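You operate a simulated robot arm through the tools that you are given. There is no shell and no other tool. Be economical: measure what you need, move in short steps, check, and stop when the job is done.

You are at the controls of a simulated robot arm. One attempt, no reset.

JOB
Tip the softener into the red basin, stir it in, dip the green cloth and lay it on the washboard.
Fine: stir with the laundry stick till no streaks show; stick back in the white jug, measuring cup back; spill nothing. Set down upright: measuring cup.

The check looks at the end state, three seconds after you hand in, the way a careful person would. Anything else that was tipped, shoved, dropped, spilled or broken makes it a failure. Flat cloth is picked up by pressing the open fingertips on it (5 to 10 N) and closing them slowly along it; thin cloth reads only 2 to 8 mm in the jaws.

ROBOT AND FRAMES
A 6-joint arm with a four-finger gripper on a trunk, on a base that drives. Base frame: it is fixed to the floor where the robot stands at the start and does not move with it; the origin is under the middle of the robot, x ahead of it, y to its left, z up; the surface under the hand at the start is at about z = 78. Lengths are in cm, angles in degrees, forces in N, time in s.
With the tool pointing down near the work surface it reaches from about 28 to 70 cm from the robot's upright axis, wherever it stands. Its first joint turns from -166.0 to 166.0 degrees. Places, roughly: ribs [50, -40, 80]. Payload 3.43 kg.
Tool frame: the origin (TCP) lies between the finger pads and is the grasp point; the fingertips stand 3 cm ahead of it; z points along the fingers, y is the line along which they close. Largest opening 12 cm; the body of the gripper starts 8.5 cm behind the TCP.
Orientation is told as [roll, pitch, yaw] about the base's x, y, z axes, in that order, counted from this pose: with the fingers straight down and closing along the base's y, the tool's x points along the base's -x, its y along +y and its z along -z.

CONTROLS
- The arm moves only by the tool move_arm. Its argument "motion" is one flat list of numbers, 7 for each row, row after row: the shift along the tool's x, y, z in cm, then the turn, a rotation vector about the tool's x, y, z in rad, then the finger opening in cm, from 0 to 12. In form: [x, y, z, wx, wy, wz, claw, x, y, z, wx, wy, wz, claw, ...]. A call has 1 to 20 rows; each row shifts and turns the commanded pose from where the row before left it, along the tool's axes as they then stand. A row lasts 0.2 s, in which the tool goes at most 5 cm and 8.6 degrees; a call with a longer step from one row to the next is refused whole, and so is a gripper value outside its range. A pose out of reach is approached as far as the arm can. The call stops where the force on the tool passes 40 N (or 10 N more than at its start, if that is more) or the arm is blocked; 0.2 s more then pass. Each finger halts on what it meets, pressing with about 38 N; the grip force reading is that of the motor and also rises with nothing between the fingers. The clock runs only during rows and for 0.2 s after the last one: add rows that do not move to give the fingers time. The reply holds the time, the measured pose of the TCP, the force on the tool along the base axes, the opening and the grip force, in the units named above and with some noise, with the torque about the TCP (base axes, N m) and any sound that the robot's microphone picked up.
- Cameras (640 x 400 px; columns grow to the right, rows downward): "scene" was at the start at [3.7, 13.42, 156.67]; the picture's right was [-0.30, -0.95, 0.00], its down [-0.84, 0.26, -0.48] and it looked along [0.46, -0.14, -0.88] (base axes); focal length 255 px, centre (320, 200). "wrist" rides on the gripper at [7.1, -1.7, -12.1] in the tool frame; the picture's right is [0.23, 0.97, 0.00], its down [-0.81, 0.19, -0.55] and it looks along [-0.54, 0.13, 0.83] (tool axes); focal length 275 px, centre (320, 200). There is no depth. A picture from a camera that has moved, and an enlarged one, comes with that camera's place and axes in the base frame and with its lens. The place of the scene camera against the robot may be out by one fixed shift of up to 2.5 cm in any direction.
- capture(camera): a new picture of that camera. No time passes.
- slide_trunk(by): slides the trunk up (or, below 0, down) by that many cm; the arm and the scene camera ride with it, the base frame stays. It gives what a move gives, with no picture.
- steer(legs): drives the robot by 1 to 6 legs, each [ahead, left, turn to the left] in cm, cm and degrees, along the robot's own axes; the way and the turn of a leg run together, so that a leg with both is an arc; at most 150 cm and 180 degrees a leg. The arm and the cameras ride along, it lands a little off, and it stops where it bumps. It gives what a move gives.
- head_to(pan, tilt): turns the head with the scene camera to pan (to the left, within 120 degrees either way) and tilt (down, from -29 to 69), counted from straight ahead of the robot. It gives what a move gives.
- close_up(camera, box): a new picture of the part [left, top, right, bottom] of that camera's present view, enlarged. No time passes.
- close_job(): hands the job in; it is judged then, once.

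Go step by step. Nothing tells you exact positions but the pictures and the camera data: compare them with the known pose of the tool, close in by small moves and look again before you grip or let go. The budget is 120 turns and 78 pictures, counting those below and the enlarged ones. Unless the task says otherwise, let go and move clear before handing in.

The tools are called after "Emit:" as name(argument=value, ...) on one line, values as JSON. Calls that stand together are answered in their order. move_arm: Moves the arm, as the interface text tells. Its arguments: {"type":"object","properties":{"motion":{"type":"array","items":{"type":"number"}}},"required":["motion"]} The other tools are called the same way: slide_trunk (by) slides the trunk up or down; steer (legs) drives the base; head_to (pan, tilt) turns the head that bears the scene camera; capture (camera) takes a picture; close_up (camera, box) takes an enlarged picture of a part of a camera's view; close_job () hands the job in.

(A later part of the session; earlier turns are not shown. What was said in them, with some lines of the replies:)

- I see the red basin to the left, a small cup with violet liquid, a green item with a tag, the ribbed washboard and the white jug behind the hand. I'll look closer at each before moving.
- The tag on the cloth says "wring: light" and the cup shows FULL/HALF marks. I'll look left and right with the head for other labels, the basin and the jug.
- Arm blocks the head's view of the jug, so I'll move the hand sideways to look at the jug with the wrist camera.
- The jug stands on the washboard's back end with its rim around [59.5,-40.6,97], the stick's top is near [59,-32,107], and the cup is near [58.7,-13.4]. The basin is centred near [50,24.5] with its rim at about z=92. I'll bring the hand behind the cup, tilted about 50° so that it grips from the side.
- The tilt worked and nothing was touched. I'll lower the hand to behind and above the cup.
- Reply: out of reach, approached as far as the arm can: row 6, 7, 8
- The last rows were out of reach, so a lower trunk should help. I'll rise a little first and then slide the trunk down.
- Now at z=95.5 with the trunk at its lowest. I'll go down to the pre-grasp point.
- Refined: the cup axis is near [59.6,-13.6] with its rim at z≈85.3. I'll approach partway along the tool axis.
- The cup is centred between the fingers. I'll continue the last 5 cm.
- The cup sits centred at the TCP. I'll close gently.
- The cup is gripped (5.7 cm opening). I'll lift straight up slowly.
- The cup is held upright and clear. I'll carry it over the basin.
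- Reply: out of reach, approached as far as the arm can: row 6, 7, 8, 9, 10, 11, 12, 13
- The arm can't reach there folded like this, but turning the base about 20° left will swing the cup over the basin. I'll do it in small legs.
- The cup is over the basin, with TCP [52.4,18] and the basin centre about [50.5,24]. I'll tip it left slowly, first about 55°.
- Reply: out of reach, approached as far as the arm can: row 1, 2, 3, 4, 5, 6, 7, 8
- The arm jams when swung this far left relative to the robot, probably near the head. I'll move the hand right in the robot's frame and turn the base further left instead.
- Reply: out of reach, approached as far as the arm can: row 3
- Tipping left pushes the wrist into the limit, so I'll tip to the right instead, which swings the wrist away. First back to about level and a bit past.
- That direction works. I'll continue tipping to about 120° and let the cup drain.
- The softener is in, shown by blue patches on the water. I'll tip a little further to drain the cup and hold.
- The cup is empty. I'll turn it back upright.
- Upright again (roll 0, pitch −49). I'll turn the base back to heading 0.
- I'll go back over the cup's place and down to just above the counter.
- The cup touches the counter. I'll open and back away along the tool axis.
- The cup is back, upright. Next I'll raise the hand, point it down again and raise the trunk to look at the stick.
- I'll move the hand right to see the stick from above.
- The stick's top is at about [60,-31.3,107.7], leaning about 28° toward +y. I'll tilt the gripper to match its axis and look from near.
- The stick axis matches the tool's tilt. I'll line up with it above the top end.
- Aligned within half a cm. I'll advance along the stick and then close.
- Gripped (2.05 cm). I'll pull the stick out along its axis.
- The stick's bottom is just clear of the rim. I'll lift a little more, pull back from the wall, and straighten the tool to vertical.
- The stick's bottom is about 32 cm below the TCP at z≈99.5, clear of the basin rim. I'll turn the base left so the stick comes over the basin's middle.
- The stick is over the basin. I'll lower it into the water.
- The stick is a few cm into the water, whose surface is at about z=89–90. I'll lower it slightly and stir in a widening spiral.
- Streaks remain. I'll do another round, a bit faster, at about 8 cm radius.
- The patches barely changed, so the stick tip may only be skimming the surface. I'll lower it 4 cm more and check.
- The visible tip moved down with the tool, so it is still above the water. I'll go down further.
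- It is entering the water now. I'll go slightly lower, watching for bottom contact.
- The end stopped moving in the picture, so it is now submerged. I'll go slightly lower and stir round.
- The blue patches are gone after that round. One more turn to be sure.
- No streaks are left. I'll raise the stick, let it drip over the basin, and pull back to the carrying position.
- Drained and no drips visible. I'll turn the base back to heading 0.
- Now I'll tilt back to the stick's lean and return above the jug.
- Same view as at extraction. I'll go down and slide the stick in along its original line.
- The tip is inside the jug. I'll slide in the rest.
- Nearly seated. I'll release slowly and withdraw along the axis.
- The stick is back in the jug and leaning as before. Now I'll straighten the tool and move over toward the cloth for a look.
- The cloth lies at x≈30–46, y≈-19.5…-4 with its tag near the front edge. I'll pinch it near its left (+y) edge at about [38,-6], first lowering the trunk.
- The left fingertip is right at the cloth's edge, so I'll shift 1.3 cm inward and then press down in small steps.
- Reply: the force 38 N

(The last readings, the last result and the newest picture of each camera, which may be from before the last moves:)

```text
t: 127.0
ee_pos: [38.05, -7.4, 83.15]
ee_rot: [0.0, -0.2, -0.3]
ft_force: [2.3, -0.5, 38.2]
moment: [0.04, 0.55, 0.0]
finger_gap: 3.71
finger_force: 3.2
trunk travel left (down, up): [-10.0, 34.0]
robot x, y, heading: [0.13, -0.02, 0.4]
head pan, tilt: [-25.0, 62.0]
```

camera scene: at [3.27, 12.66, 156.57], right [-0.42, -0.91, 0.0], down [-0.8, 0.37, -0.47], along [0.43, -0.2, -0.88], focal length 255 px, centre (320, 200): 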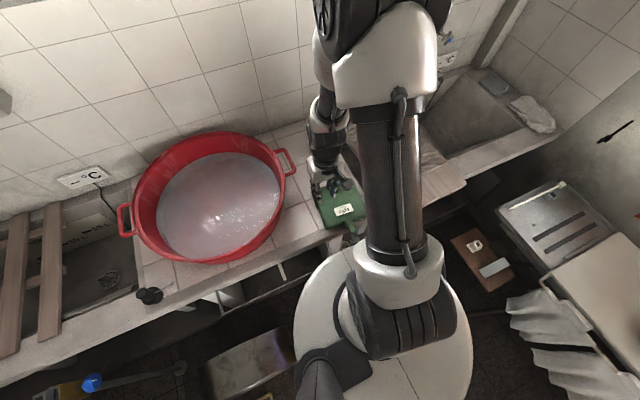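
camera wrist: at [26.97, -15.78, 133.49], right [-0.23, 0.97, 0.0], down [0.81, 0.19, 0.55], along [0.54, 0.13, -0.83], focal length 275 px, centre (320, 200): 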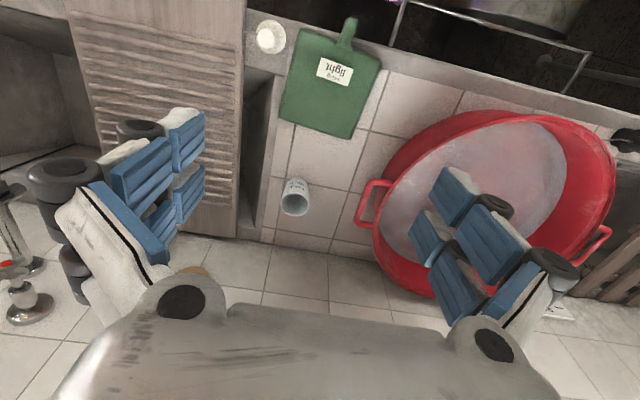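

Contact at z≈83.1, but too hard. I'll ease up to 5–10 N.

Emit:
move_arm(motion=[0, 0, -0.2, 0, 0, 0, 3.6, 0, 0, 0, 0, 0, 0, 3.6])

```text
t: 127.6
ee_pos: [38.01, -7.29, 83.18]
ee_rot: [0.0, 0.0, -0.2]
ft_force: [6.3, 1.0, 12.6]
moment: [-0.05, -0.04, 0.03]
finger_gap: 3.62
finger_force: 0.0
trunk travel left (down, up): [-10.0, 34.0]
robot x, y, heading: [-0.08, 0.0, 0.1]
head pan, tilt: [-25.0, 62.0]
```

Emit:
move_arm(motion=[0, 0, -0.04, 0, 0, 0, 3.6, 0, 0, 0, 0, 0, 0, 3.4, 0, 0, 0, 0, 0, 0, 3.1, 0, 0, 0, 0, 0, 0, 2.8, 0, 0, 0, 0, 0, 0, 2.5, 0, 0, 0, 0, 0, 0, 2.2, 0, 0, 0, 0, 0, 0, 1.9, 0, 0, 0, 0, 0, 0, 1.6, 0, 0, 0, 0, 0, 0, 1.3, 0, 0, 0, 0, 0, 0, 1.0, 0, 0, 0, 0, 0, 0, 0.7, 0, 0, 0, 0, 0, 0, 0.4, 0, 0, 0, 0, 0, 0, 0.1, 0, 0, 0, 0, 0, 0, 0, 0, 0, 0, 0, 0, 0, 0])

```text
t: 130.8
ee_pos: [38.0, -7.39, 83.24]
ee_rot: [-0.1, 0.1, -0.2]
ft_force: [-0.4, 1.0, -0.3]
moment: [-0.02, 0.0, 0.01]
finger_gap: 0.0
finger_force: 33.2
trunk travel left (down, up): [-10.0, 34.0]
robot x, y, heading: [0.18, 0.01, -0.1]
head pan, tilt: [-25.0, 62.0]
```

Nothing pinched (gap 0), since the contact force was lost. I'll reopen and press again to about 8 N.

Emit:
move_arm(motion=[0, 0, -0.5, 0, 0, 0, 1.5, 0, 0, 0, 0, 0, 0, 3.6, 0, 0, 0, 0, 0, 0, 3.6, 0, 0, 0.5, 0, 0, 0, 3.6, 0, 0, 0.05, 0, 0, 0, 3.6, 0, 0, 0, 0, 0, 0, 3.6])

```text
t: 132.2
ee_pos: [37.92, -7.39, 83.21]
ee_rot: [0.0, 0.1, -0.2]
ft_force: [0.3, -0.4, 0.1]
moment: [-0.02, 0.0, 0.0]
finger_gap: 3.59
finger_force: 0.0
trunk travel left (down, up): [-10.0, 34.0]
robot x, y, heading: [-0.01, 0.03, 0.4]
head pan, tilt: [-25.0, 62.0]
```

Emit:
move_arm(motion=[0, 0, 0.06, 0, 0, 0, 3.6, 0, 0, 0, 0, 0, 0, 3.6])

```text
t: 132.8
ee_pos: [37.9, -7.32, 83.14]
ee_rot: [0.0, -0.1, -0.2]
ft_force: [-0.5, -1.2, 8.2]
moment: [-0.15, 0.09, 0.0]
finger_gap: 3.6
finger_force: 0.2
trunk travel left (down, up): [-10.0, 34.0]
robot x, y, heading: [-0.21, 0.16, -0.1]
head pan, tilt: [-25.0, 62.0]
```

8 N now. I'll close slowly in stages and watch the force.

Emit:
move_arm(motion=[0, 0, 0, 0, 0, 0, 3.4, 0, 0, 0, 0, 0, 0, 3.2, 0, 0, 0, 0, 0, 0, 3.0, 0, 0, 0, 0, 0, 0, 2.8, 0, 0, 0, 0, 0, 0, 2.6, 0, 0, 0, 0, 0, 0, 2.4])

```text
t: 134.2
ee_pos: [37.89, -7.27, 83.3]
ee_rot: [0.1, 0.1, -0.2]
ft_force: [0.4, -2.1, 8.1]
moment: [-0.17, 0.06, 0.03]
finger_gap: 2.4
finger_force: 0.0
trunk travel left (down, up): [-10.0, 34.0]
robot x, y, heading: [0.08, 0.21, 0.1]
head pan, tilt: [-25.0, 62.0]
```

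Emit:
move_arm(motion=[0, 0, 0, 0, 0, 0, 2.2, 0, 0, 0, 0, 0, 0, 2.0, 0, 0, 0, 0, 0, 0, 1.8, 0, 0, 0, 0, 0, 0, 1.6, 0, 0, 0, 0, 0, 0, 1.4, 0, 0, 0, 0, 0, 0, 1.2, 0, 0, 0, 0, 0, 0, 1.0, 0, 0, 0, 0, 0, 0, 0.8, 0, 0, 0, 0, 0, 0, 0.6, 0, 0, 0, 0, 0, 0, 0.4, 0, 0, 0, 0, 0, 0, 0.2, 0, 0, 0, 0, 0, 0, 0, 0, 0, 0, 0, 0, 0, 0])

```text
t: 137.0
ee_pos: [37.95, -7.4, 83.15]
ee_rot: [0.0, 0.2, -0.2]
ft_force: [-0.3, 0.2, -1.0]
moment: [0.03, -0.03, -0.03]
finger_gap: 0.0
finger_force: 33.3
trunk travel left (down, up): [-10.0, 34.0]
robot x, y, heading: [0.32, -0.25, 0.0]
head pan, tilt: [-25.0, 62.0]
```

Emit:
close_up(camera="scene", box=[300, 150, 370, 240])

Emit:
capture(camera="wrist")

```text
4.44 times, centred on (335, 195) of scene
camera zoom: at [3.27, 12.66, 156.57], right [-0.42, -0.91, 0.0], down [-0.8, 0.37, -0.47], along [0.43, -0.2, -0.88], focal length 1134 px, centre (253, 222)
```

zoom: 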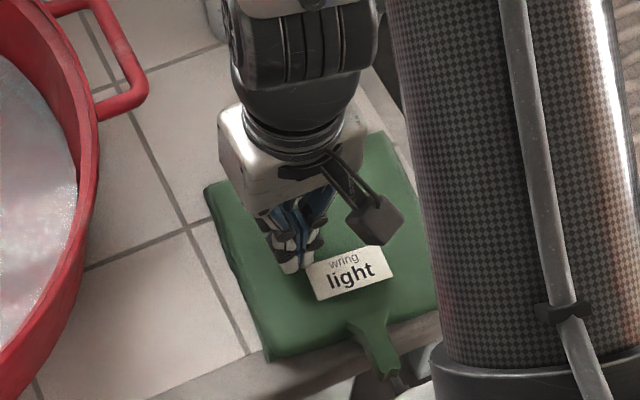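

```text
14 pictures are left
camera wrist: at [30.86, -8.87, 95.16], right [-0.23, 0.97, 0.0], down [0.81, 0.19, 0.55], along [0.54, 0.13, -0.83], focal length 275 px, centre (320, 200)
```

wrist: 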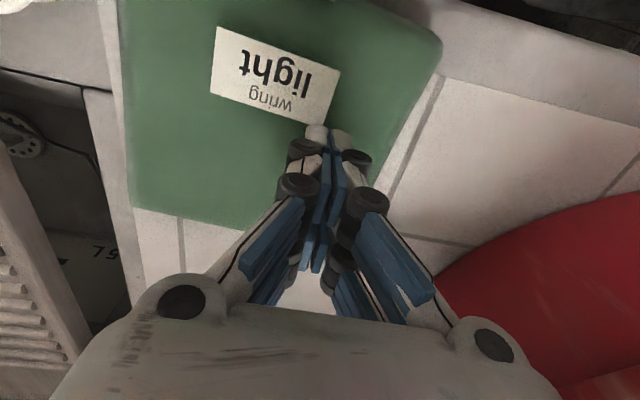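

The fingers are on the cloth, next to the tag, but they slid without bunching it. I'll move away from the tag, start wider, and keep the pressing force up while closing.

Emit:
move_arm(motion=[0, 0, -1, 0, 0, 0, 3, -1.5, -0.4, 0, 0, 0, 0, 5, -1.5, -0.4, 0, 0, 0, 0, 6, 0, 0, 0, 0, 0, 0, 6, 0, 0, 0.9, 0, 0, 0, 6, 0, 0, 0.12, 0, 0, 0, 6, 0, 0, 0, 0, 0, 0, 6])

```text
t: 138.6
ee_pos: [40.96, -8.14, 83.14]
ee_rot: [0.1, 0.1, -0.1]
ft_force: [-0.5, -0.8, 0.1]
moment: [0.0, -0.01, -0.03]
finger_gap: 6.0
finger_force: 0.0
trunk travel left (down, up): [-10.0, 34.0]
robot x, y, heading: [-0.16, 0.06, 0.2]
head pan, tilt: [-25.0, 62.0]
```

Emit:
move_arm(motion=[0, 0, 0.1, 0, 0, 0, 6, 0, 0, 0, 0, 0, 0, 6])

```text
t: 139.2
ee_pos: [41.05, -8.13, 83.05]
ee_rot: [0.0, 0.1, -0.3]
ft_force: [-0.3, -0.6, 0.6]
moment: [-0.02, 0.01, -0.02]
finger_gap: 6.0
finger_force: 0.0
trunk travel left (down, up): [-10.0, 34.0]
robot x, y, heading: [-0.1, -0.28, -0.2]
head pan, tilt: [-25.0, 62.0]
```

Emit:
move_arm(motion=[0, 0, 0.1, 0, 0, 0, 6, 0, 0, 0, 0, 0, 0, 6])

```text
t: 139.8
ee_pos: [41.04, -8.06, 82.95]
ee_rot: [0.1, 0.0, -0.3]
ft_force: [-0.6, -0.6, 16.4]
moment: [0.0, 0.26, 0.02]
finger_gap: 6.09
finger_force: 3.7
trunk travel left (down, up): [-10.0, 34.0]
robot x, y, heading: [0.24, 0.09, -0.0]
head pan, tilt: [-25.0, 62.0]
```

Emit:
move_arm(motion=[0, 0, -0.04, 0, 0, 0, 6, 0, 0, 0, 0, 0, 0, 5.8, 0, 0, 0, 0, 0, 0, 5.6, 0, 0, 0, 0, 0, 0, 5.4, 0, 0, 0, 0, 0, 0, 5.2, 0, 0, 0, 0, 0, 0, 5.0])

```text
t: 141.2
ee_pos: [40.95, -8.16, 83.16]
ee_rot: [0.0, -0.1, -0.3]
ft_force: [1.6, -6.4, 37.9]
moment: [-0.15, 0.51, 0.07]
finger_gap: 5.06
finger_force: 10.3
trunk travel left (down, up): [-10.0, 34.0]
robot x, y, heading: [-0.01, -0.03, 0.0]
head pan, tilt: [-25.0, 62.0]
```

The force rises as it closes, so it may be bunching. I'll ease up a little and continue in short steps.

Emit:
move_arm(motion=[0, 0, -0.14, 0, 0, 0, 5, 0, 0, 0, 0, 0, 0, 5])

```text
t: 141.8
ee_pos: [41.02, -7.95, 83.05]
ee_rot: [0.0, 0.1, -0.2]
ft_force: [3.0, -5.8, 16.8]
moment: [-0.55, 0.11, 0.1]
finger_gap: 5.1
finger_force: 3.2
trunk travel left (down, up): [-10.0, 34.0]
robot x, y, heading: [-0.08, -0.15, 0.3]
head pan, tilt: [-25.0, 62.0]
```

Emit:
move_arm(motion=[0, 0, -0.05, 0, 0, 0, 4.8, 0, 0, 0, 0, 0, 0, 4.6, 0, 0, 0, 0, 0, 0, 4.4, 0, 0, 0, 0, 0, 0, 4.2, 0, 0, 0, 0, 0, 0, 4.0])

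```text
t: 143.0
ee_pos: [41.02, -8.1, 83.15]
ee_rot: [0.1, 0.1, -0.2]
ft_force: [-1.2, -1.0, 9.8]
moment: [-0.22, 0.15, 0.04]
finger_gap: 4.0
finger_force: 0.4
trunk travel left (down, up): [-10.0, 34.0]
robot x, y, heading: [-0.04, -0.14, 0.0]
head pan, tilt: [-25.0, 62.0]
```

Emit:
move_arm(motion=[0, 0, 0, 0, 0, 0, 3.8, 0, 0, 0, 0, 0, 0, 3.6, 0, 0, 0, 0, 0, 0, 3.4, 0, 0, 0, 0, 0, 0, 3.2, 0, 0, 0, 0, 0, 0, 3.0])

```text
t: 144.2
ee_pos: [40.9, -8.1, 83.05]
ee_rot: [0.0, 0.1, -0.2]
ft_force: [0.3, -1.4, 8.7]
moment: [-0.05, 0.21, 0.05]
finger_gap: 3.04
finger_force: 0.6
trunk travel left (down, up): [-10.0, 34.0]
robot x, y, heading: [-0.03, 0.11, 0.1]
head pan, tilt: [-25.0, 62.0]
```

Emit:
move_arm(motion=[0, 0, 0, 0, 0, 0, 2.8, 0, 0, 0, 0, 0, 0, 2.6, 0, 0, 0, 0, 0, 0, 2.4, 0, 0, 0, 0, 0, 0, 2.2, 0, 0, 0, 0, 0, 0, 2.0, 0, 0, 0, 0, 0, 0, 1.8, 0, 0, 0, 0, 0, 0, 1.6])

```text
t: 145.8
ee_pos: [41.09, -8.03, 83.21]
ee_rot: [0.0, 0.1, -0.3]
ft_force: [-0.3, 0.8, 0.7]
moment: [0.01, 0.02, 0.02]
finger_gap: 1.58
finger_force: 0.1
trunk travel left (down, up): [-10.0, 34.0]
robot x, y, heading: [-0.22, 0.02, 0.4]
head pan, tilt: [-25.0, 62.0]
```

Contact was lost in the last part of the closing. I'll press again and finish closing.

Emit:
move_arm(motion=[0, 0, 0.1, 0, 0, 0, 1.6, 0, 0, 0, 0, 0, 0, 1.6])

```text
t: 146.4
ee_pos: [40.93, -8.13, 83.05]
ee_rot: [0.0, 0.1, -0.2]
ft_force: [-0.1, -0.2, 7.7]
moment: [-0.01, 0.19, -0.05]
finger_gap: 1.6
finger_force: 0.0
trunk travel left (down, up): [-10.0, 34.0]
robot x, y, heading: [-0.17, -0.08, 0.0]
head pan, tilt: [-25.0, 62.0]
```

Emit:
move_arm(motion=[0, 0, 0.02, 0, 0, 0, 1.5, 0, 0, 0, 0, 0, 0, 1.4, 0, 0, 0.02, 0, 0, 0, 1.3, 0, 0, 0, 0, 0, 0, 1.2, 0, 0, 0.02, 0, 0, 0, 1.1, 0, 0, 0, 0, 0, 0, 1.0, 0, 0, 0.02, 0, 0, 0, 0.9, 0, 0, 0, 0, 0, 0, 0.8])

```text
t: 148.2
ee_pos: [40.88, -8.11, 83.0]
ee_rot: [0.0, 0.1, -0.2]
ft_force: [1.7, -0.9, 13.1]
moment: [-0.01, 0.17, 0.05]
finger_gap: 0.86
finger_force: 0.5
trunk travel left (down, up): [-10.0, 34.0]
robot x, y, heading: [0.01, -0.08, 0.2]
head pan, tilt: [-25.0, 62.0]
```

Emit:
move_arm(motion=[0, 0, -0.02, 0, 0, 0, 0.7, 0, 0, 0, 0, 0, 0, 0.6, 0, 0, 0, 0, 0, 0, 0.5, 0, 0, 0, 0, 0, 0, 0.4, 0, 0, 0, 0, 0, 0, 0.3, 0, 0, 0, 0, 0, 0, 0.2, 0, 0, 0, 0, 0, 0, 0.1, 0, 0, 0, 0, 0, 0, 0, 0, 0, 0, 0, 0, 0, 0])

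```text
t: 150.2
ee_pos: [40.92, -8.07, 82.95]
ee_rot: [0.0, 0.1, -0.1]
ft_force: [1.0, -0.5, -0.5]
moment: [-0.01, 0.02, -0.01]
finger_gap: 0.0
finger_force: 33.4
trunk travel left (down, up): [-10.0, 34.0]
robot x, y, heading: [0.13, -0.14, -0.0]
head pan, tilt: [-25.0, 62.0]
```

Still nothing pinched. I'll raise the hand and look at the cloth and its tab.

Emit:
move_arm(motion=[-1.5, 0, -2, 0, 0, 0, 1, -2, 0, -2, 0, 0, 0, 3, -3, 0, -3, 0, 0, 0, 5, -3, 0, -3, 0, 0, 0, 6, -3, 0, -3, 0, 0, 0, 6, 0, 0, 0, 0, 0, 0, 6])

Emit:
close_up(camera="scene", box=[300, 175, 380, 255])

```text
t: 151.6
ee_pos: [53.62, -8.12, 95.9]
ee_rot: [0.0, 0.1, -0.2]
ft_force: [0.2, 0.6, 0.0]
moment: [0.02, 0.02, 0.0]
finger_gap: 6.0
finger_force: 0.1
trunk travel left (down, up): [-10.0, 34.0]
robot x, y, heading: [0.1, -0.05, -0.1]
head pan, tilt: [-25.0, 62.0]
```

```text
5.00 times, centred on (340, 215) of scene
camera zoom: at [3.26, 12.66, 156.57], right [-0.42, -0.91, 0.0], down [-0.8, 0.37, -0.47], along [0.43, -0.2, -0.88], focal length 1276 px, centre (220, 125)
```

zoom: 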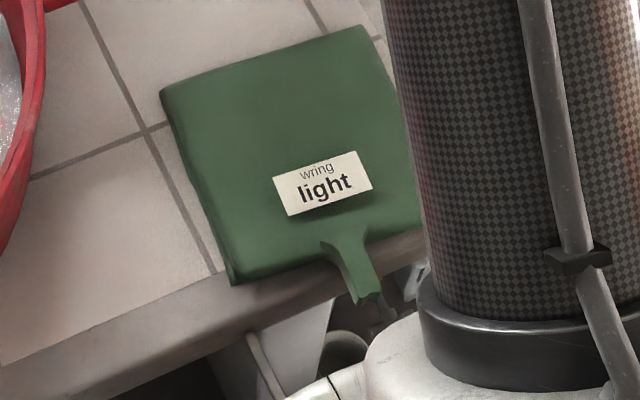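

The tab hangs over the counter's front edge at about [27,-10.5,77] and is about 1.8 cm wide, which makes a good free-standing grip. I'll bring the hand above it.

Emit:
move_arm(motion=[3.33, -0.31, 1, 0, 0, 0, 5, 3.33, -0.31, 1, 0, 0, 0, 5, 3.33, -0.31, 1, 0, 0, 0, 5, 3.33, -0.31, 1, 0, 0, 0, 5, 3.33, -0.31, 1, 0, 0, 0, 5, 3.33, -0.31, 1, 0, 0, 0, 5, 3.33, -0.31, 1, 0, 0, 0, 5, 3.33, -0.31, 1, 0, 0, 0, 5, 0, 0, 0, 0, 0, 0, 5])

Emit:
capture(camera="wrist")

```text
t: 153.6
ee_pos: [26.78, -10.47, 87.93]
ee_rot: [0.0, 0.1, -0.2]
ft_force: [0.6, 0.9, -0.6]
moment: [0.03, -0.03, 0.01]
finger_gap: 5.01
finger_force: 0.0
trunk travel left (down, up): [-10.0, 34.0]
robot x, y, heading: [-0.17, 0.07, 0.1]
head pan, tilt: [-25.0, 62.0]
```

```text
12 pictures are left
camera wrist: at [19.77, -12.1, 99.96], right [-0.23, 0.97, 0.0], down [0.81, 0.19, 0.55], along [0.54, 0.13, -0.83], focal length 275 px, centre (320, 200)
```

wrist: 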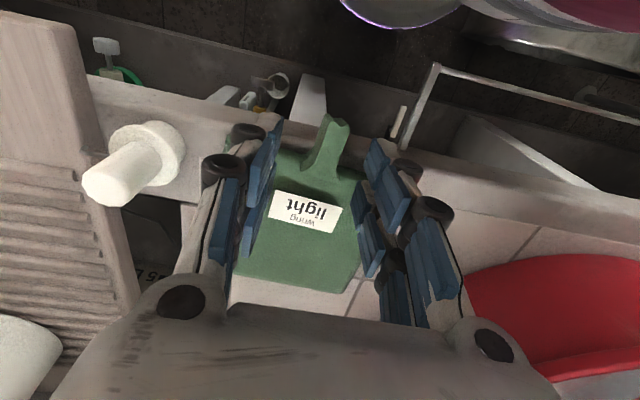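

The tab is centred at y≈-9.1 and sticks out over the edge (edge at x≈27.4). I'll shift slightly and lower the open fingers around it.

Emit:
move_arm(motion=[0.6, 1.3, 0, 0, 0, 0, 5, 0, 0, 2, 0, 0, 0, 5, 0, 0, 2, 0, 0, 0, 5, 0, 0, 1, 0, 0, 0, 5, 0, 0, 0, 0, 0, 0, 5])

Emit:
capture(camera="wrist")

```text
t: 154.8
ee_pos: [27.09, -9.61, 82.85]
ee_rot: [0.0, 0.1, -0.2]
ft_force: [0.5, 0.2, -0.4]
moment: [0.01, -0.03, -0.01]
finger_gap: 4.98
finger_force: 0.1
out of reach, approached as far as the arm can: row 1
trunk travel left (down, up): [-10.0, 34.0]
robot x, y, heading: [0.12, -0.19, 0.1]
head pan, tilt: [-25.0, 62.0]
```

```text
11 pictures are left
camera wrist: at [19.97, -11.13, 94.75], right [-0.23, 0.97, 0.0], down [0.81, 0.19, 0.55], along [0.54, 0.13, -0.83], focal length 275 px, centre (320, 200)
```

wrist: 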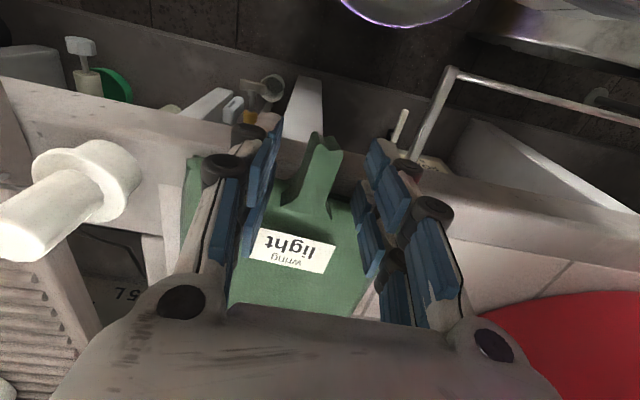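

The tab sticks out horizontally at z≈80. I'll back the base up 5 cm to have reach in front of the edge, then come around the tab.

Emit:
steer(legs=[[-6, 0, 0]])

```text
t: 155.7
ee_pos: [21.16, -9.65, 82.79]
ee_rot: [0.0, 0.1, -0.2]
ft_force: [0.2, -0.1, 0.1]
moment: [0.0, -0.04, 0.02]
finger_gap: 5.01
finger_force: 0.0
trunk travel left (down, up): [-10.0, 34.0]
robot x, y, heading: [-5.89, -0.01, -0.1]
head pan, tilt: [-25.0, 62.0]
```

Emit:
move_arm(motion=[0, 0.25, 1.4, 0, 0, 0, 5, 0, 0, 1.3, 0, 0, 0, 5, -2.3, 0, 0, 0, 0, 0, 5, -2.2, 0, 0, 0, 0, 0, 5, 0, 0, 0, 0, 0, 0, 5])

Emit:
capture(camera="wrist")

```text
t: 156.9
ee_pos: [25.56, -9.22, 79.92]
ee_rot: [0.0, 0.2, -0.2]
ft_force: [0.7, 0.5, 0.2]
moment: [0.0, -0.02, 0.02]
finger_gap: 4.98
finger_force: 0.1
trunk travel left (down, up): [-10.0, 34.0]
robot x, y, heading: [-5.55, 0.05, 0.0]
head pan, tilt: [-25.0, 62.0]
```

```text
10 pictures are left
camera wrist: at [18.53, -10.84, 91.9], right [-0.23, 0.97, 0.0], down [0.81, 0.19, 0.55], along [0.54, 0.13, -0.83], focal length 275 px, centre (320, 200)
```

wrist: 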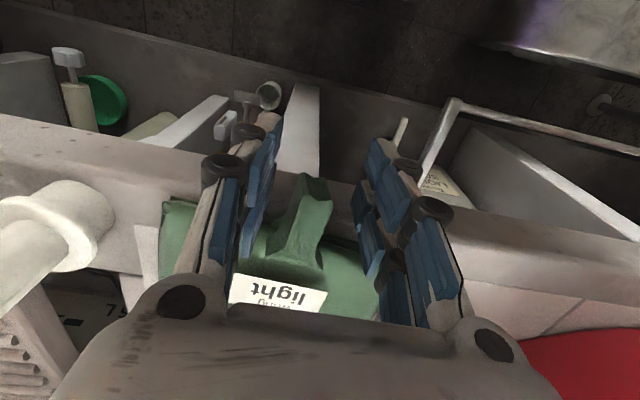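

The tab end is right between the fingers. I'll move 0.4 cm forward and close slowly.

Emit:
move_arm(motion=[-0.4, -0.2, 0, 0, 0, 0, 4, 0, 0, 0, 0, 0, 0, 3.2, 0, 0, 0, 0, 0, 0, 2.6, 0, 0, 0, 0, 0, 0, 2.2, 0, 0, 0, 0, 0, 0, 1.8, 0, 0, 0, 0, 0, 0, 1.4, 0, 0, 0, 0, 0, 0, 1.0, 0, 0, 0, 0, 0, 0, 0.6, 0, 0, 0, 0, 0, 0, 0.2, 0, 0, 0, 0, 0, 0, 0, 0, 0, 0, 0, 0, 0, 0])

```text
t: 159.3
ee_pos: [26.03, -9.4, 80.03]
ee_rot: [0.0, 0.1, -0.2]
ft_force: [1.0, 0.0, -0.1]
moment: [0.01, -0.02, -0.04]
finger_gap: 1.45
finger_force: 37.7
trunk travel left (down, up): [-10.0, 34.0]
robot x, y, heading: [-5.83, -0.18, -0.0]
head pan, tilt: [-25.0, 62.0]
```

The tab is gripped (1.45 cm). I'll lift slowly with a slight forward motion and look.

Emit:
move_arm(motion=[0, 0, -0.5, 0, 0, 0, 0, 0, 0, -1, 0, 0, 0, 0, 0, 0, -1.5, 0, 0, 0, 0, -0.3, 0, -2, 0, 0, 0, 0, -0.3, 0, -2, 0, 0, 0, 0, -0.3, 0, -2, 0, 0, 0, 0, 0, 0, -2, 0, 0, 0, 0, 0, 0, -2, 0, 0, 0, 0, 0, 0, 0, 0, 0, 0, 0])

Emit:
close_up(camera="scene", box=[270, 140, 420, 270])

```text
t: 161.3
ee_pos: [26.9, -9.58, 92.98]
ee_rot: [-0.1, 0.2, -0.2]
ft_force: [-0.1, -0.2, -0.4]
moment: [0.01, 0.05, -0.01]
finger_gap: 1.44
finger_force: 38.1
trunk travel left (down, up): [-10.0, 34.0]
robot x, y, heading: [-5.77, 0.09, 0.2]
head pan, tilt: [-25.0, 62.0]
```

```text
3.08 times, centred on (345, 205) of scene
camera zoom: at [-2.63, 12.64, 156.57], right [-0.42, -0.91, 0.0], down [-0.8, 0.37, -0.47], along [0.43, -0.2, -0.88], focal length 785 px, centre (243, 185)
```

zoom: 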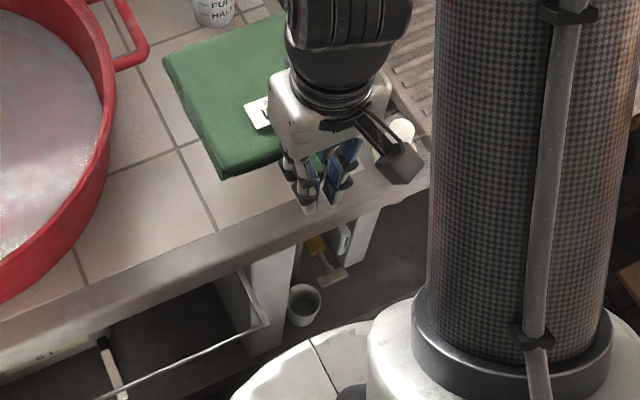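

The cloth came up with the tab. I'll lift it further and carry it forward, then turn toward the basin.

Emit:
move_arm(motion=[0, 0, -2, 0, 0, 0, 0, 0, 0, -3, 0, 0, 0, 0, 0, 0, -3, 0, 0, 0, 0, 0, 0, -3, 0, 0, 0, 0, 0, 0, -3, 0, 0, 0, 0, -1, -0.5, -1, 0, 0, 0, 0, -2.5, -1.2, 0, 0, 0, 0, 0, -2.5, -1.2, 0, 0, 0, 0, 0, -2.5, -1.2, 0, 0, 0, 0, 0, -2.5, -1.2, 0, 0, 0, 0, 0, -2.5, -1.2, 0, 0, 0, 0, 0, -2.5, -1.2, 0, 0, 0, 0, 0, -1.2, -0.3, 0, 0, 0, 0, 0, 0, 0, 0, 0, 0, 0, 0])

Emit:
capture(camera="wrist")

```text
t: 164.3
ee_pos: [44.29, -17.72, 108.08]
ee_rot: [0.0, 0.0, -0.2]
ft_force: [-0.7, 0.0, -0.7]
moment: [0.02, 0.07, -0.01]
finger_gap: 1.43
finger_force: 37.7
trunk travel left (down, up): [-10.0, 34.0]
robot x, y, heading: [-6.08, 0.08, -0.1]
head pan, tilt: [-25.0, 62.0]
```

```text
8 pictures are left
camera wrist: at [37.18, -19.26, 120.05], right [-0.23, 0.97, 0.0], down [0.81, 0.19, 0.55], along [0.54, 0.13, -0.83], focal length 275 px, centre (320, 200)
```

wrist: 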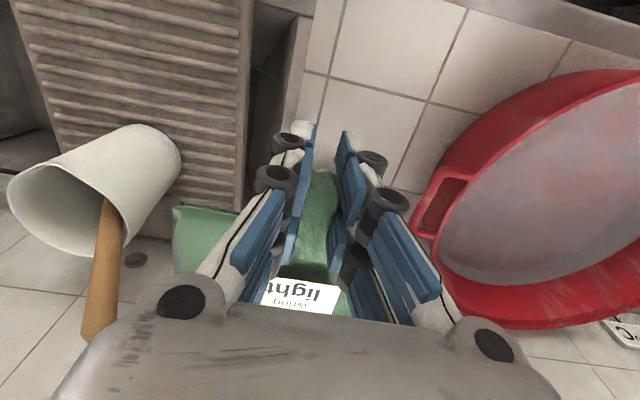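

The cloth is held flat in front of the hand. I'll turn the base 40° left to bring it over the basin.

Emit:
steer(legs=[[0, 0, 14], [0, 0, 13], [0, 0, 13]])

Emit:
capture(camera="scene")

```text
t: 167.2
ee_pos: [43.94, 18.72, 108.1]
ee_rot: [0.0, 0.0, 39.6]
ft_force: [-0.5, -0.8, -0.4]
moment: [-0.04, 0.06, 0.01]
finger_gap: 1.46
finger_force: 38.1
trunk travel left (down, up): [-10.0, 34.0]
robot x, y, heading: [-5.73, 0.13, 40.2]
head pan, tilt: [-25.0, 62.0]
```

```text
7 pictures are left
camera scene: at [-10.78, 12.49, 156.57], right [0.26, -0.97, 0.0], down [-0.85, -0.23, -0.47], along [0.45, 0.12, -0.88], focal length 255 px, centre (320, 200)
```

scene: 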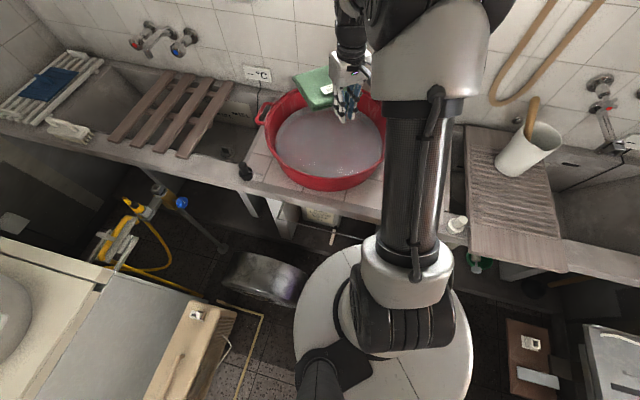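

It is over the basin. I'll lower it toward the water.

Emit:
move_arm(motion=[0, 0, 2, 0, 0, 0, 0, 0, 0, 2.5, 0, 0, 0, 0, 0, 0, 2.5, 0, 0, 0, 0, 0, 0, 2.5, 0, 0, 0, 0, 0, 0, 2.5, 0, 0, 0, 0, 0, 0, 2.5, 0, 0, 0, 0, 0, 0, 2.5, 0, 0, 0, 0, 0, 0, 2, 0, 0, 0, 0, 0, 0, 1.5, 0, 0, 0, 0, 0, 0, 1, 0, 0, 0, 0, 0, 0, 0, 0, 0, 0, 0])

Emit:
close_up(camera="scene", box=[240, 60, 400, 200])

```text
t: 169.6
ee_pos: [43.81, 18.52, 86.47]
ee_rot: [0.0, 0.1, 39.8]
ft_force: [0.1, -0.3, -1.3]
moment: [-0.05, 0.01, -0.01]
finger_gap: 1.46
finger_force: 38.1
trunk travel left (down, up): [-10.0, 34.0]
robot x, y, heading: [-5.66, -0.11, 40.2]
head pan, tilt: [-25.0, 62.0]
```

```text
2.86 times, centred on (320, 130) of scene
camera zoom: at [-10.77, 12.47, 156.57], right [0.26, -0.97, 0.0], down [-0.85, -0.23, -0.47], along [0.45, 0.12, -0.88], focal length 729 px, centre (320, 400)
```

zoom: 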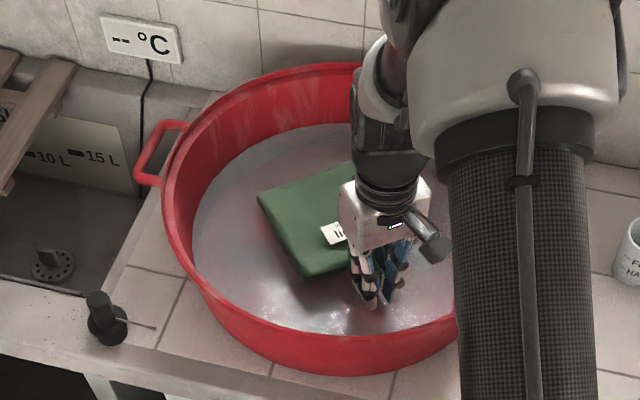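

Emit:
move_arm(motion=[0, 0, 0.8, 0, 0, 0, 0, 0, 0, 0.8, 0, 0, 0, 0, 0, 0, 0.7, 0, 0, 0, 0, 0, 0, 0.6, 0, 0, 0, 0, 0, 0, 0.5, 0, 0, 0, 0, 0, 0, 0.4, 0, 0, 0, 0, 0, 0, 0, 0, 0, 0, 0])

Emit:
close_up(camera="scene", box=[270, 90, 370, 180])

```text
t: 171.2
ee_pos: [43.86, 18.63, 82.74]
ee_rot: [0.1, 0.2, 39.7]
ft_force: [-0.6, 0.4, -1.7]
moment: [-0.09, 0.11, 0.0]
finger_gap: 1.45
finger_force: 38.0
trunk travel left (down, up): [-10.0, 34.0]
robot x, y, heading: [-6.18, 0.33, 40.2]
head pan, tilt: [-25.0, 62.0]
```

```text
4.44 times, centred on (320, 135) of scene
camera zoom: at [-10.76, 12.47, 156.57], right [0.26, -0.97, 0.0], down [-0.85, -0.23, -0.47], along [0.45, 0.12, -0.88], focal length 1134 px, centre (320, 489)
```

zoom: 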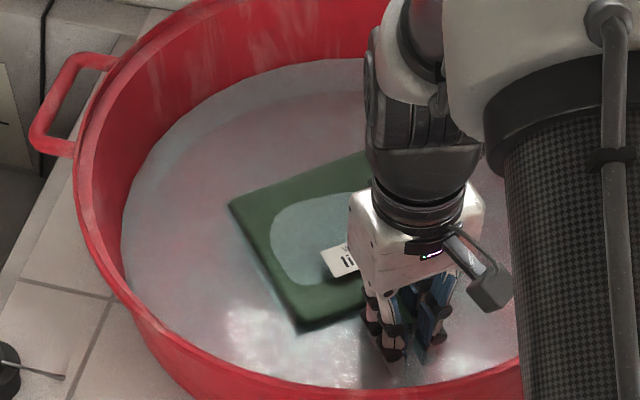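

Water is lapping over it and the weight is growing. I'll go 1 cm lower to wet it all and soak briefly.

Emit:
move_arm(motion=[0, 0, 0.4, 0, 0, 0, 0, 0, 0, 0.4, 0, 0, 0, 0, 0, 0, 0.4, 0, 0, 0, 0, 0, 0, 0, 0, 0, 0, 0, 0, 0, 0, 0, 0, 0, 0, 0, 0, 0, 0, 0, 0, 0, 0, 0, 0, 0, 0, 0, 0, 0, 0, 0, 0, 0, 0, 0])

```text
t: 173.0
ee_pos: [43.84, 18.68, 81.52]
ee_rot: [0.1, 0.1, 39.7]
ft_force: [-0.8, -0.4, -1.7]
moment: [-0.09, 0.15, -0.02]
finger_gap: 1.45
finger_force: 37.8
trunk travel left (down, up): [-10.0, 34.0]
robot x, y, heading: [-5.74, 0.01, 40.3]
head pan, tilt: [-25.0, 62.0]
```

Submerged without touching the bottom. I'll lift slowly and let it drip over the basin.

Emit:
move_arm(motion=[0, 0, -0.5, 0, 0, 0, 0, 0, 0, -0.5, 0, 0, 0, 0, 0, 0, -0.7, 0, 0, 0, 0, 0, 0, -0.8, 0, 0, 0, 0, 0, 0, -1, 0, 0, 0, 0, 0, 0, -1.5, 0, 0, 0, 0, 0, 0, -1.5, 0, 0, 0, 0, 0, 0, -1.5, 0, 0, 0, 0, 0, 0, 0, 0, 0, 0, 0, 0, 0, 0, 0, 0, 0, 0, 0, 0, 0, 0, 0, 0, 0, 0, 0, 0, 0, 0, 0, 0])

Emit:
move_arm(motion=[0, 0, 0, 0, 0, 0, 0, 0, 0, 0, 0, 0, 0, 0, 0, 0, 0, 0, 0, 0, 0, 0, 0, 0, 0, 0, 0, 0, 0, 0, 0, 0, 0, 0, 0, 0, 0, 0, 0, 0, 0, 0, 0, 0, 0, 0, 0, 0, 0, 0, 0, 0, 0, 0, 0, 0, 0, 0, 0, 0, 0, 0, 0, 0, 0, 0, 0, 0, 0, 0])

Emit:
close_up(camera="scene", box=[270, 70, 390, 190])

```text
t: 175.6
ee_pos: [43.85, 18.48, 89.46]
ee_rot: [0.1, 0.2, 39.7]
ft_force: [-0.1, -0.9, -1.6]
moment: [-0.11, 0.15, 0.03]
finger_gap: 1.46
finger_force: 37.9
trunk travel left (down, up): [-10.0, 34.0]
robot x, y, heading: [-5.99, -0.15, 40.1]
head pan, tilt: [-25.0, 62.0]
```

```text
t: 177.8
ee_pos: [43.73, 18.51, 89.49]
ee_rot: [0.0, 0.1, 39.8]
ft_force: [1.0, -0.5, -1.9]
moment: [-0.1, 0.12, 0.02]
finger_gap: 1.48
finger_force: 37.8
trunk travel left (down, up): [-10.0, 34.0]
robot x, y, heading: [-6.09, -0.13, 40.3]
head pan, tilt: [-25.0, 62.0]
```

```text
3.33 times, centred on (330, 130) of scene
camera zoom: at [-10.76, 12.47, 156.57], right [0.26, -0.97, 0.0], down [-0.85, -0.23, -0.47], along [0.45, 0.12, -0.88], focal length 850 px, centre (287, 433)
```

zoom: 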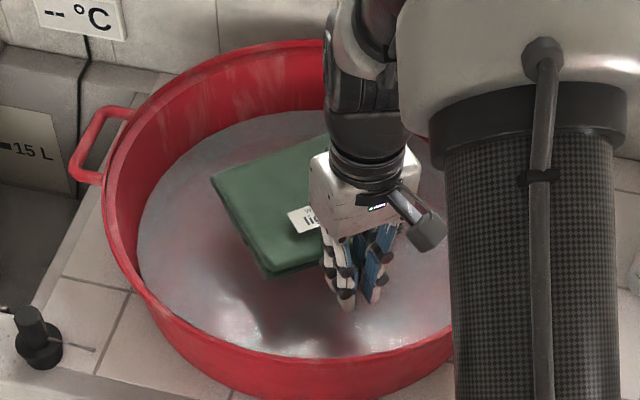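

It is wet and about 1.3 N heavier. I'll raise it above the rim level, give a light twist each way over the basin (the "wring: light" tag), and let it drip.

Emit:
move_arm(motion=[0, 0, -1.5, 0, 0, 0, 0, 0, 0, -2, 0, 0, 0, 0, 0, 0, -2, 0, 0, 0, 0, 0, 0, 0, 0.12, 0, 0, 0, 0, 0, 0, 0.12, 0, 0, 0, 0, 0, 0, 0.12, 0, 0, 0, 0, 0, 0, 0, 0, 0, 0, 0, 0, 0, -0.12, 0, 0, 0, 0, 0, 0, -0.12, 0, 0, 0, 0, 0, 0, -0.12, 0, 0, 0, 0, 0, 0, -0.12, 0, 0, 0, 0, 0, 0, -0.12, 0, 0, 0, 0, 0, 0, -0.12, 0, 0, 0, 0, 0, 0, 0, 0, 0, 0, 0, 0, 0, 0.12, 0, 0, 0, 0, 0, 0, 0.12, 0, 0, 0, 0, 0, 0, 0.12, 0, 0, 0, 0, 0, 0, 0, 0, 0, 0])

Emit:
move_arm(motion=[0, 0, 0, 0, 0, 0.12, 0, 0, 0, 0, 0, 0, 0.12, 0, 0, 0, 0, 0, 0, 0.12, 0, 0, 0, 0, 0, 0, 0.12, 0, 0, 0, 0, 0, 0, 0, 0, 0, 0, 0, 0, 0, -0.12, 0, 0, 0, 0, 0, 0, -0.12, 0, 0, 0, 0, 0, 0, -0.12, 0, 0, 0, 0, 0, 0, -0.12, 0, 0, 0, 0, 0, 0, 0, 0, 0, 0, 0, 0, 0, 0, 0, 0, 0, 0, 0, 0, 0, 0, 0, 0, 0, 0, 0, 0, 0, 0, 0, 0, 0, 0, 0, 0])

Emit:
move_arm(motion=[0, 0, 0, 0, 0, 0, 0, 0, 0, 0, 0, 0, 0, 0, 0, 0, 0, 0, 0, 0, 0, 0, 0, 0, 0, 0, 0, 0, 0, 0, 0, 0, 0, 0, 0, 0, 0, 0, 0, 0, 0, 0, 0, 0, 0, 0, 0, 0, 0, 0, 0, 0, 0, 0, 0, 0, 0, 0, 0, 0, 0, 0, 0, 0, 0, 0, 0, 0, 0, 0, 0, 0, 0, 0, 0, 0, 0, 0, 0, 0, 0, 0, 0, 0, 0, 0, 0, 0, 0, 0, 0, 0, 0, 0, 0, 0, 0, 0, 0, 0, 0, 0, 0, 0, 0, 0, 0, 0, 0, 0, 0, 0, 0, 0, 0, 0, 0, 0, 0, 0, 0, 0, 0, 0, 0, 0, 0, 0, 0, 0, 0, 0, 0, 0, 0, 0, 0, 0, 0, 0])

```text
t: 181.6
ee_pos: [43.89, 18.7, 95.12]
ee_rot: [0.0, 0.0, 39.7]
ft_force: [0.1, -0.4, -1.1]
moment: [-0.08, 0.14, -0.02]
finger_gap: 1.47
finger_force: 38.2
trunk travel left (down, up): [-10.0, 34.0]
robot x, y, heading: [-6.02, -0.09, 40.2]
head pan, tilt: [-25.0, 62.0]
```

```text
t: 184.6
ee_pos: [43.89, 18.66, 95.04]
ee_rot: [0.0, 0.1, 39.7]
ft_force: [0.7, -0.1, -1.5]
moment: [-0.11, 0.14, -0.02]
finger_gap: 1.47
finger_force: 37.7
trunk travel left (down, up): [-10.0, 34.0]
robot x, y, heading: [-5.9, 0.06, 40.2]
head pan, tilt: [-25.0, 62.0]
```

```text
t: 188.8
ee_pos: [43.85, 18.76, 94.97]
ee_rot: [-0.1, 0.1, 39.6]
ft_force: [0.7, 0.2, -0.9]
moment: [-0.11, 0.14, 0.0]
finger_gap: 1.48
finger_force: 38.1
trunk travel left (down, up): [-10.0, 34.0]
robot x, y, heading: [-6.02, -0.14, 39.8]
head pan, tilt: [-25.0, 62.0]
```

The weight is steady and it isn't dripping further. One more somewhat larger light twist over the basin, then back.

Emit:
move_arm(motion=[0, 0, 0, 0, 0, 0.14, 0, 0, 0, 0, 0, 0, 0.14, 0, 0, 0, 0, 0, 0, 0.14, 0, 0, 0, 0, 0, 0, 0.14, 0, 0, 0, 0, 0, 0, 0.14, 0, 0, 0, 0, 0, 0, 0.14, 0, 0, 0, 0, 0, 0, -0.14, 0, 0, 0, 0, 0, 0, -0.14, 0, 0, 0, 0, 0, 0, -0.14, 0, 0, 0, 0, 0, 0, -0.14, 0, 0, 0, 0, 0, 0, -0.14, 0, 0, 0, 0, 0, 0, -0.14, 0, 0, 0, 0, 0, 0, -0.14, 0, 0, 0, 0, 0, 0, -0.14, 0, 0, 0, 0, 0, 0, -0.14, 0, 0, 0, 0, 0, 0, -0.14, 0, 0, 0, 0, 0, 0, -0.14, 0, 0, 0, 0, 0, 0, -0.14, 0])

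Emit:
move_arm(motion=[0, 0, 0, 0, 0, 0.14, 0, 0, 0, 0, 0, 0, 0.14, 0, 0, 0, 0, 0, 0, 0.14, 0, 0, 0, 0, 0, 0, 0.14, 0, 0, 0, 0, 0, 0, 0.14, 0, 0, 0, 0, 0, 0, 0.14, 0, 0, 0, 0, 0, 0, 0, 0, 0, 0, 0, 0, 0, 0, 0, 0, 0, 0, 0, 0, 0, 0, 0, 0, 0, 0, 0, 0, 0, 0, 0, 0, 0, 0, 0, 0, 0, 0, 0, 0, 0, 0, 0, 0, 0, 0, 0, 0, 0, 0, 0, 0, 0, 0, 0, 0, 0, 0, 0, 0, 0, 0, 0, 0, 0, 0, 0, 0, 0, 0, 0])

Emit:
close_up(camera="scene", box=[260, 60, 400, 190])

```text
t: 192.6
ee_pos: [43.98, 18.62, 94.98]
ee_rot: [0.1, 0.1, 88.0]
ft_force: [0.0, 0.2, -0.4]
moment: [-0.15, 0.03, 0.01]
finger_gap: 1.48
finger_force: 38.1
trunk travel left (down, up): [-10.0, 34.0]
robot x, y, heading: [-5.97, -0.28, 40.1]
head pan, tilt: [-25.0, 62.0]
```

```text
t: 196.0
ee_pos: [43.98, 18.53, 94.98]
ee_rot: [0.0, 0.1, 39.8]
ft_force: [0.5, 0.1, -1.6]
moment: [-0.11, 0.09, 0.01]
finger_gap: 1.48
finger_force: 37.8
trunk travel left (down, up): [-10.0, 34.0]
robot x, y, heading: [-5.8, 0.3, 39.9]
head pan, tilt: [-25.0, 62.0]
```

```text
3.08 times, centred on (330, 125) of scene
camera zoom: at [-10.76, 12.47, 156.57], right [0.26, -0.97, 0.0], down [-0.85, -0.23, -0.47], along [0.45, 0.12, -0.88], focal length 785 px, centre (289, 431)
```

zoom: 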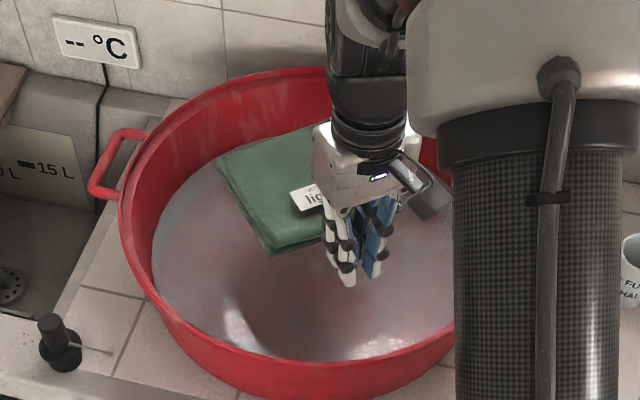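

It looks moist without drips, and is lighter than before. I'll raise it and turn back to the washboard side.

Emit:
move_arm(motion=[0, 0, -2, 0, 0, 0, 0, 0, 0, -3, 0, 0, 0, 0, 0, 0, -3, 0, 0, 0, 0, 0, 0, -3, 0, 0, 0, 0, 0, 0, -3, 0, 0, 0, 0, 0, 0, -2, 0, 0, 0, 0, 0, 0, 0, 0, 0, 0, 0])

Emit:
steer(legs=[[0, 0, -14], [0, 0, -13], [0, 0, -13]])

Emit:
move_arm(motion=[1.5, 0, 0, 0, 0, 0, 0, 2.7, 0, 0, 0, 0, 0, 0, 2.7, 0, 0, 0, 0, 0, 0, 2.7, 0, 0, 0, 0, 0, 0, 2.7, 0, 0, 0, 0, 0, 0, 2.7, -1, 0, 0, 0, 0, 0, 0, -2.5, 0, 0, 0, 0, 0, 0, -3, 0, 0, 0, 0, 0, 0, -3, 0, 0, 0, 0, 0, 0, -3, 0, 0, 0, 0, 0, 0, -3, 0, 0, 0, 0, 0, 0, -3, 0, 0, 0, 0, 0, 0, -3, 0, 0, 0, 0, 0, 0, -1.6, 0, 0, 0, 0, 0, 0, 0, 0, 0, 0, 0, 0])

```text
t: 197.6
ee_pos: [43.98, 18.61, 111.1]
ee_rot: [0.0, 0.1, 39.8]
ft_force: [0.1, 0.6, -1.3]
moment: [-0.12, 0.11, 0.02]
finger_gap: 1.5
finger_force: 37.8
trunk travel left (down, up): [-10.0, 34.0]
robot x, y, heading: [-5.62, 0.02, 40.0]
head pan, tilt: [-25.0, 62.0]
```

```text
t: 200.5
ee_pos: [44.18, -17.88, 111.11]
ee_rot: [0.1, 0.1, -0.4]
ft_force: [-0.4, -0.9, -0.4]
moment: [-0.01, 0.18, 0.02]
finger_gap: 1.49
finger_force: 38.4
trunk travel left (down, up): [-10.0, 34.0]
robot x, y, heading: [-5.67, 0.11, 0.2]
head pan, tilt: [-25.0, 62.0]
```

```text
t: 203.7
ee_pos: [28.98, -41.01, 111.11]
ee_rot: [-0.1, 0.1, -0.5]
ft_force: [-0.2, -0.8, -1.6]
moment: [-0.05, 0.17, -0.02]
finger_gap: 1.49
finger_force: 37.9
trunk travel left (down, up): [-10.0, 34.0]
robot x, y, heading: [-5.6, 0.1, 0.0]
head pan, tilt: [-25.0, 62.0]
```

Over the board. I'll lower to a few cm above and check.

Emit:
move_arm(motion=[0, 0, 2, 0, 0, 0, 0, 0, 0, 3, 0, 0, 0, 0, 0, 0, 3, 0, 0, 0, 0, 0, 0, 3, 0, 0, 0, 0, 0, 0, 3, 0, 0, 0, 0, 0, 0, 3, 0, 0, 0, 0, 0, 0, 2.5, 0, 0, 0, 0, 0, 0, 2, 0, 0, 0, 0, 0, 0, 0, 0, 0, 0, 0])

Emit:
capture(camera="wrist")

```text
t: 205.7
ee_pos: [28.98, -40.79, 89.74]
ee_rot: [0.0, 0.1, -0.3]
ft_force: [0.2, -0.4, -1.6]
moment: [0.04, 0.14, 0.02]
finger_gap: 1.47
finger_force: 38.4
trunk travel left (down, up): [-10.0, 34.0]
robot x, y, heading: [-5.89, 0.02, -0.0]
head pan, tilt: [-25.0, 62.0]
```

```text
2 pictures are left
camera wrist: at [21.89, -42.45, 101.68], right [-0.22, 0.97, 0.0], down [0.81, 0.19, 0.55], along [0.54, 0.12, -0.83], focal length 275 px, centre (320, 200)
```

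wrist: 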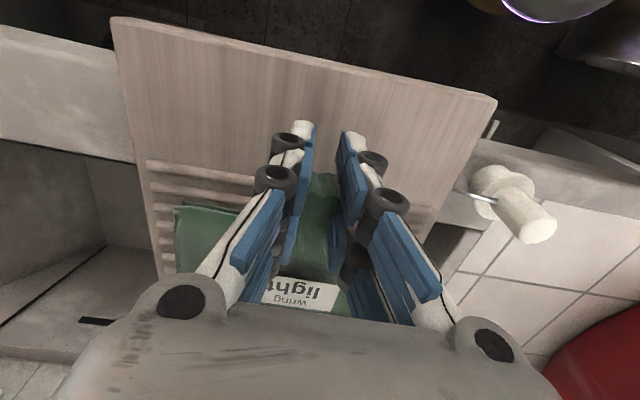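

The slab sits slightly right of the board's centre. I'll shift 2.5 cm left and 1 cm forward, then lower gently until contact.

Emit:
move_arm(motion=[-0.5, 1.25, 0, 0, 0, 0, 0, -0.5, 1.25, 0, 0, 0, 0, 0, 0, 0, 1.5, 0, 0, 0, 0, 0, 0, 1.5, 0, 0, 0, 0, 0, 0, 1.2, 0, 0, 0, 0, 0, 0, 0.8, 0, 0, 0, 0, 0, 0, 0.5, 0, 0, 0, 0, 0, 0, 0, 0, 0, 0, 0])

```text
t: 207.5
ee_pos: [29.93, -38.17, 84.04]
ee_rot: [0.0, 0.1, -0.4]
ft_force: [0.1, 0.5, -1.6]
moment: [-0.01, 0.17, -0.02]
finger_gap: 1.49
finger_force: 37.4
trunk travel left (down, up): [-10.0, 34.0]
robot x, y, heading: [-6.02, -0.12, 0.1]
head pan, tilt: [-25.0, 62.0]
```

Emit:
move_arm(motion=[0, 0, 0.3, 0, 0, 0, 0, 0, 0, 0.3, 0, 0, 0, 0, 0, 0, 0.2, 0, 0, 0, 0, 0, 0, 0, 0, 0, 0, 0])

```text
t: 208.5
ee_pos: [29.94, -38.44, 83.47]
ee_rot: [-0.1, -0.1, -0.4]
ft_force: [-0.1, -0.1, 5.9]
moment: [0.07, -1.3, 0.1]
finger_gap: 1.46
finger_force: 37.6
trunk travel left (down, up): [-10.0, 34.0]
robot x, y, heading: [-6.08, -0.17, -0.2]
head pan, tilt: [-25.0, 62.0]
```

Contact: the cloth is resting on the ribs. I'll release slowly and lift away.

Emit:
move_arm(motion=[0, 0, 0, 0, 0, 0, 1.6, 0, 0, 0, 0, 0, 0, 2, 0, 0, 0, 0, 0, 0, 2.6, 0, 0, 0, 0, 0, 0, 3.4, 0, 0, 0, 0, 0, 0, 4.5, 0, 0, 0, 0, 0, 0, 5, 0, 0, -1, 0, 0, 0, 5, 0, 0, -2, 0, 0, 0, 5, 0, 0, -3, 0, 0, 0, 5, 0, 0, -3, 0, 0, 0, 5, 0, 0, -3, 0, 0, 0, 5, 0, 0, -3, 0, 0, 0, 5, 0, 0, -3, 0, 0, 0, 5, 0, 0, 0, 0, 0, 0, 5])

Emit:
capture(camera="wrist")

```text
t: 211.5
ee_pos: [30.06, -38.46, 101.37]
ee_rot: [0.0, 0.0, -0.4]
ft_force: [-0.7, 0.7, 0.3]
moment: [0.0, 0.01, -0.03]
finger_gap: 4.99
finger_force: 0.0
trunk travel left (down, up): [-10.0, 34.0]
robot x, y, heading: [-5.79, 0.41, -0.1]
head pan, tilt: [-25.0, 62.0]
```

```text
1 pictures are left
camera wrist: at [22.98, -39.93, 113.41], right [-0.22, 0.97, 0.0], down [0.81, 0.19, 0.55], along [0.54, 0.12, -0.83], focal length 275 px, centre (320, 200)
```

wrist: 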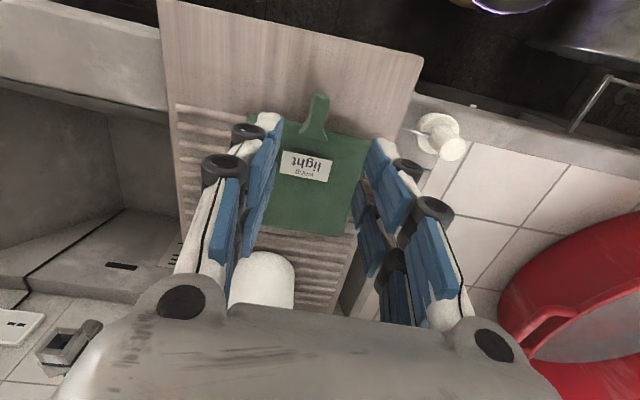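

The cloth lies flat on the washboard with the tab toward me, clear of the jug. I'll raise the hand clear and take a last look.

Emit:
move_arm(motion=[0, 0, -3, 0, 0, 0, 5, 0, 0, -3, 0, 0, 0, 5, 0, 3, -3, 0, 0, 0, 5, 0, 3, -3, 0, 0, 0, 5, 0, 3, -3, 0, 0, 0, 5, 0, 3, -3, 0, 0, 0, 5, 0, 3, 0, 0, 0, 0, 5, 0, 3, 0, 0, 0, 0, 5, 0, 0, 0, 0, 0, 0, 5])

Emit:
capture(camera="wrist")

```text
t: 213.5
ee_pos: [30.28, -20.25, 119.53]
ee_rot: [0.0, 0.1, -0.4]
ft_force: [-0.4, 0.1, -0.3]
moment: [-0.02, 0.03, 0.03]
finger_gap: 5.0
finger_force: 0.0
trunk travel left (down, up): [-10.0, 34.0]
robot x, y, heading: [-5.92, -0.3, -0.4]
head pan, tilt: [-25.0, 62.0]
```

```text
0 pictures are left
camera wrist: at [23.12, -21.83, 131.51], right [-0.22, 0.97, 0.0], down [0.81, 0.19, 0.55], along [0.54, 0.12, -0.83], focal length 275 px, centre (320, 200)
```

wrist: 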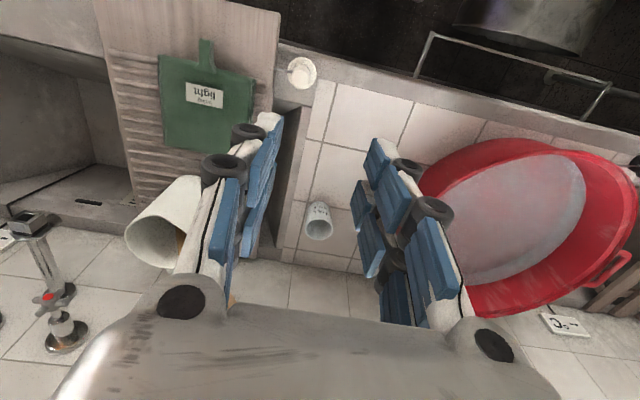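

The cup is upright in its place, the stick is in the jug, the water shows no streaks, and the cloth lies flat on the washboard. The hand is clear, so I'm handing in.

Emit:
close_job()

```text
The job is handed in.
```

I handed the job in. The softener is in the basin and stirred until no streaks showed. The measuring cup is upright in its place, and the stick is back in the white jug. The dipped green cloth lies flat on the washboard, and I saw no spills.

The cloth's tag says "wring: light". All I could do was twist it gently over the basin. It came out a little lighter and wasn't dripping, but I can't confirm that counts as wrung.
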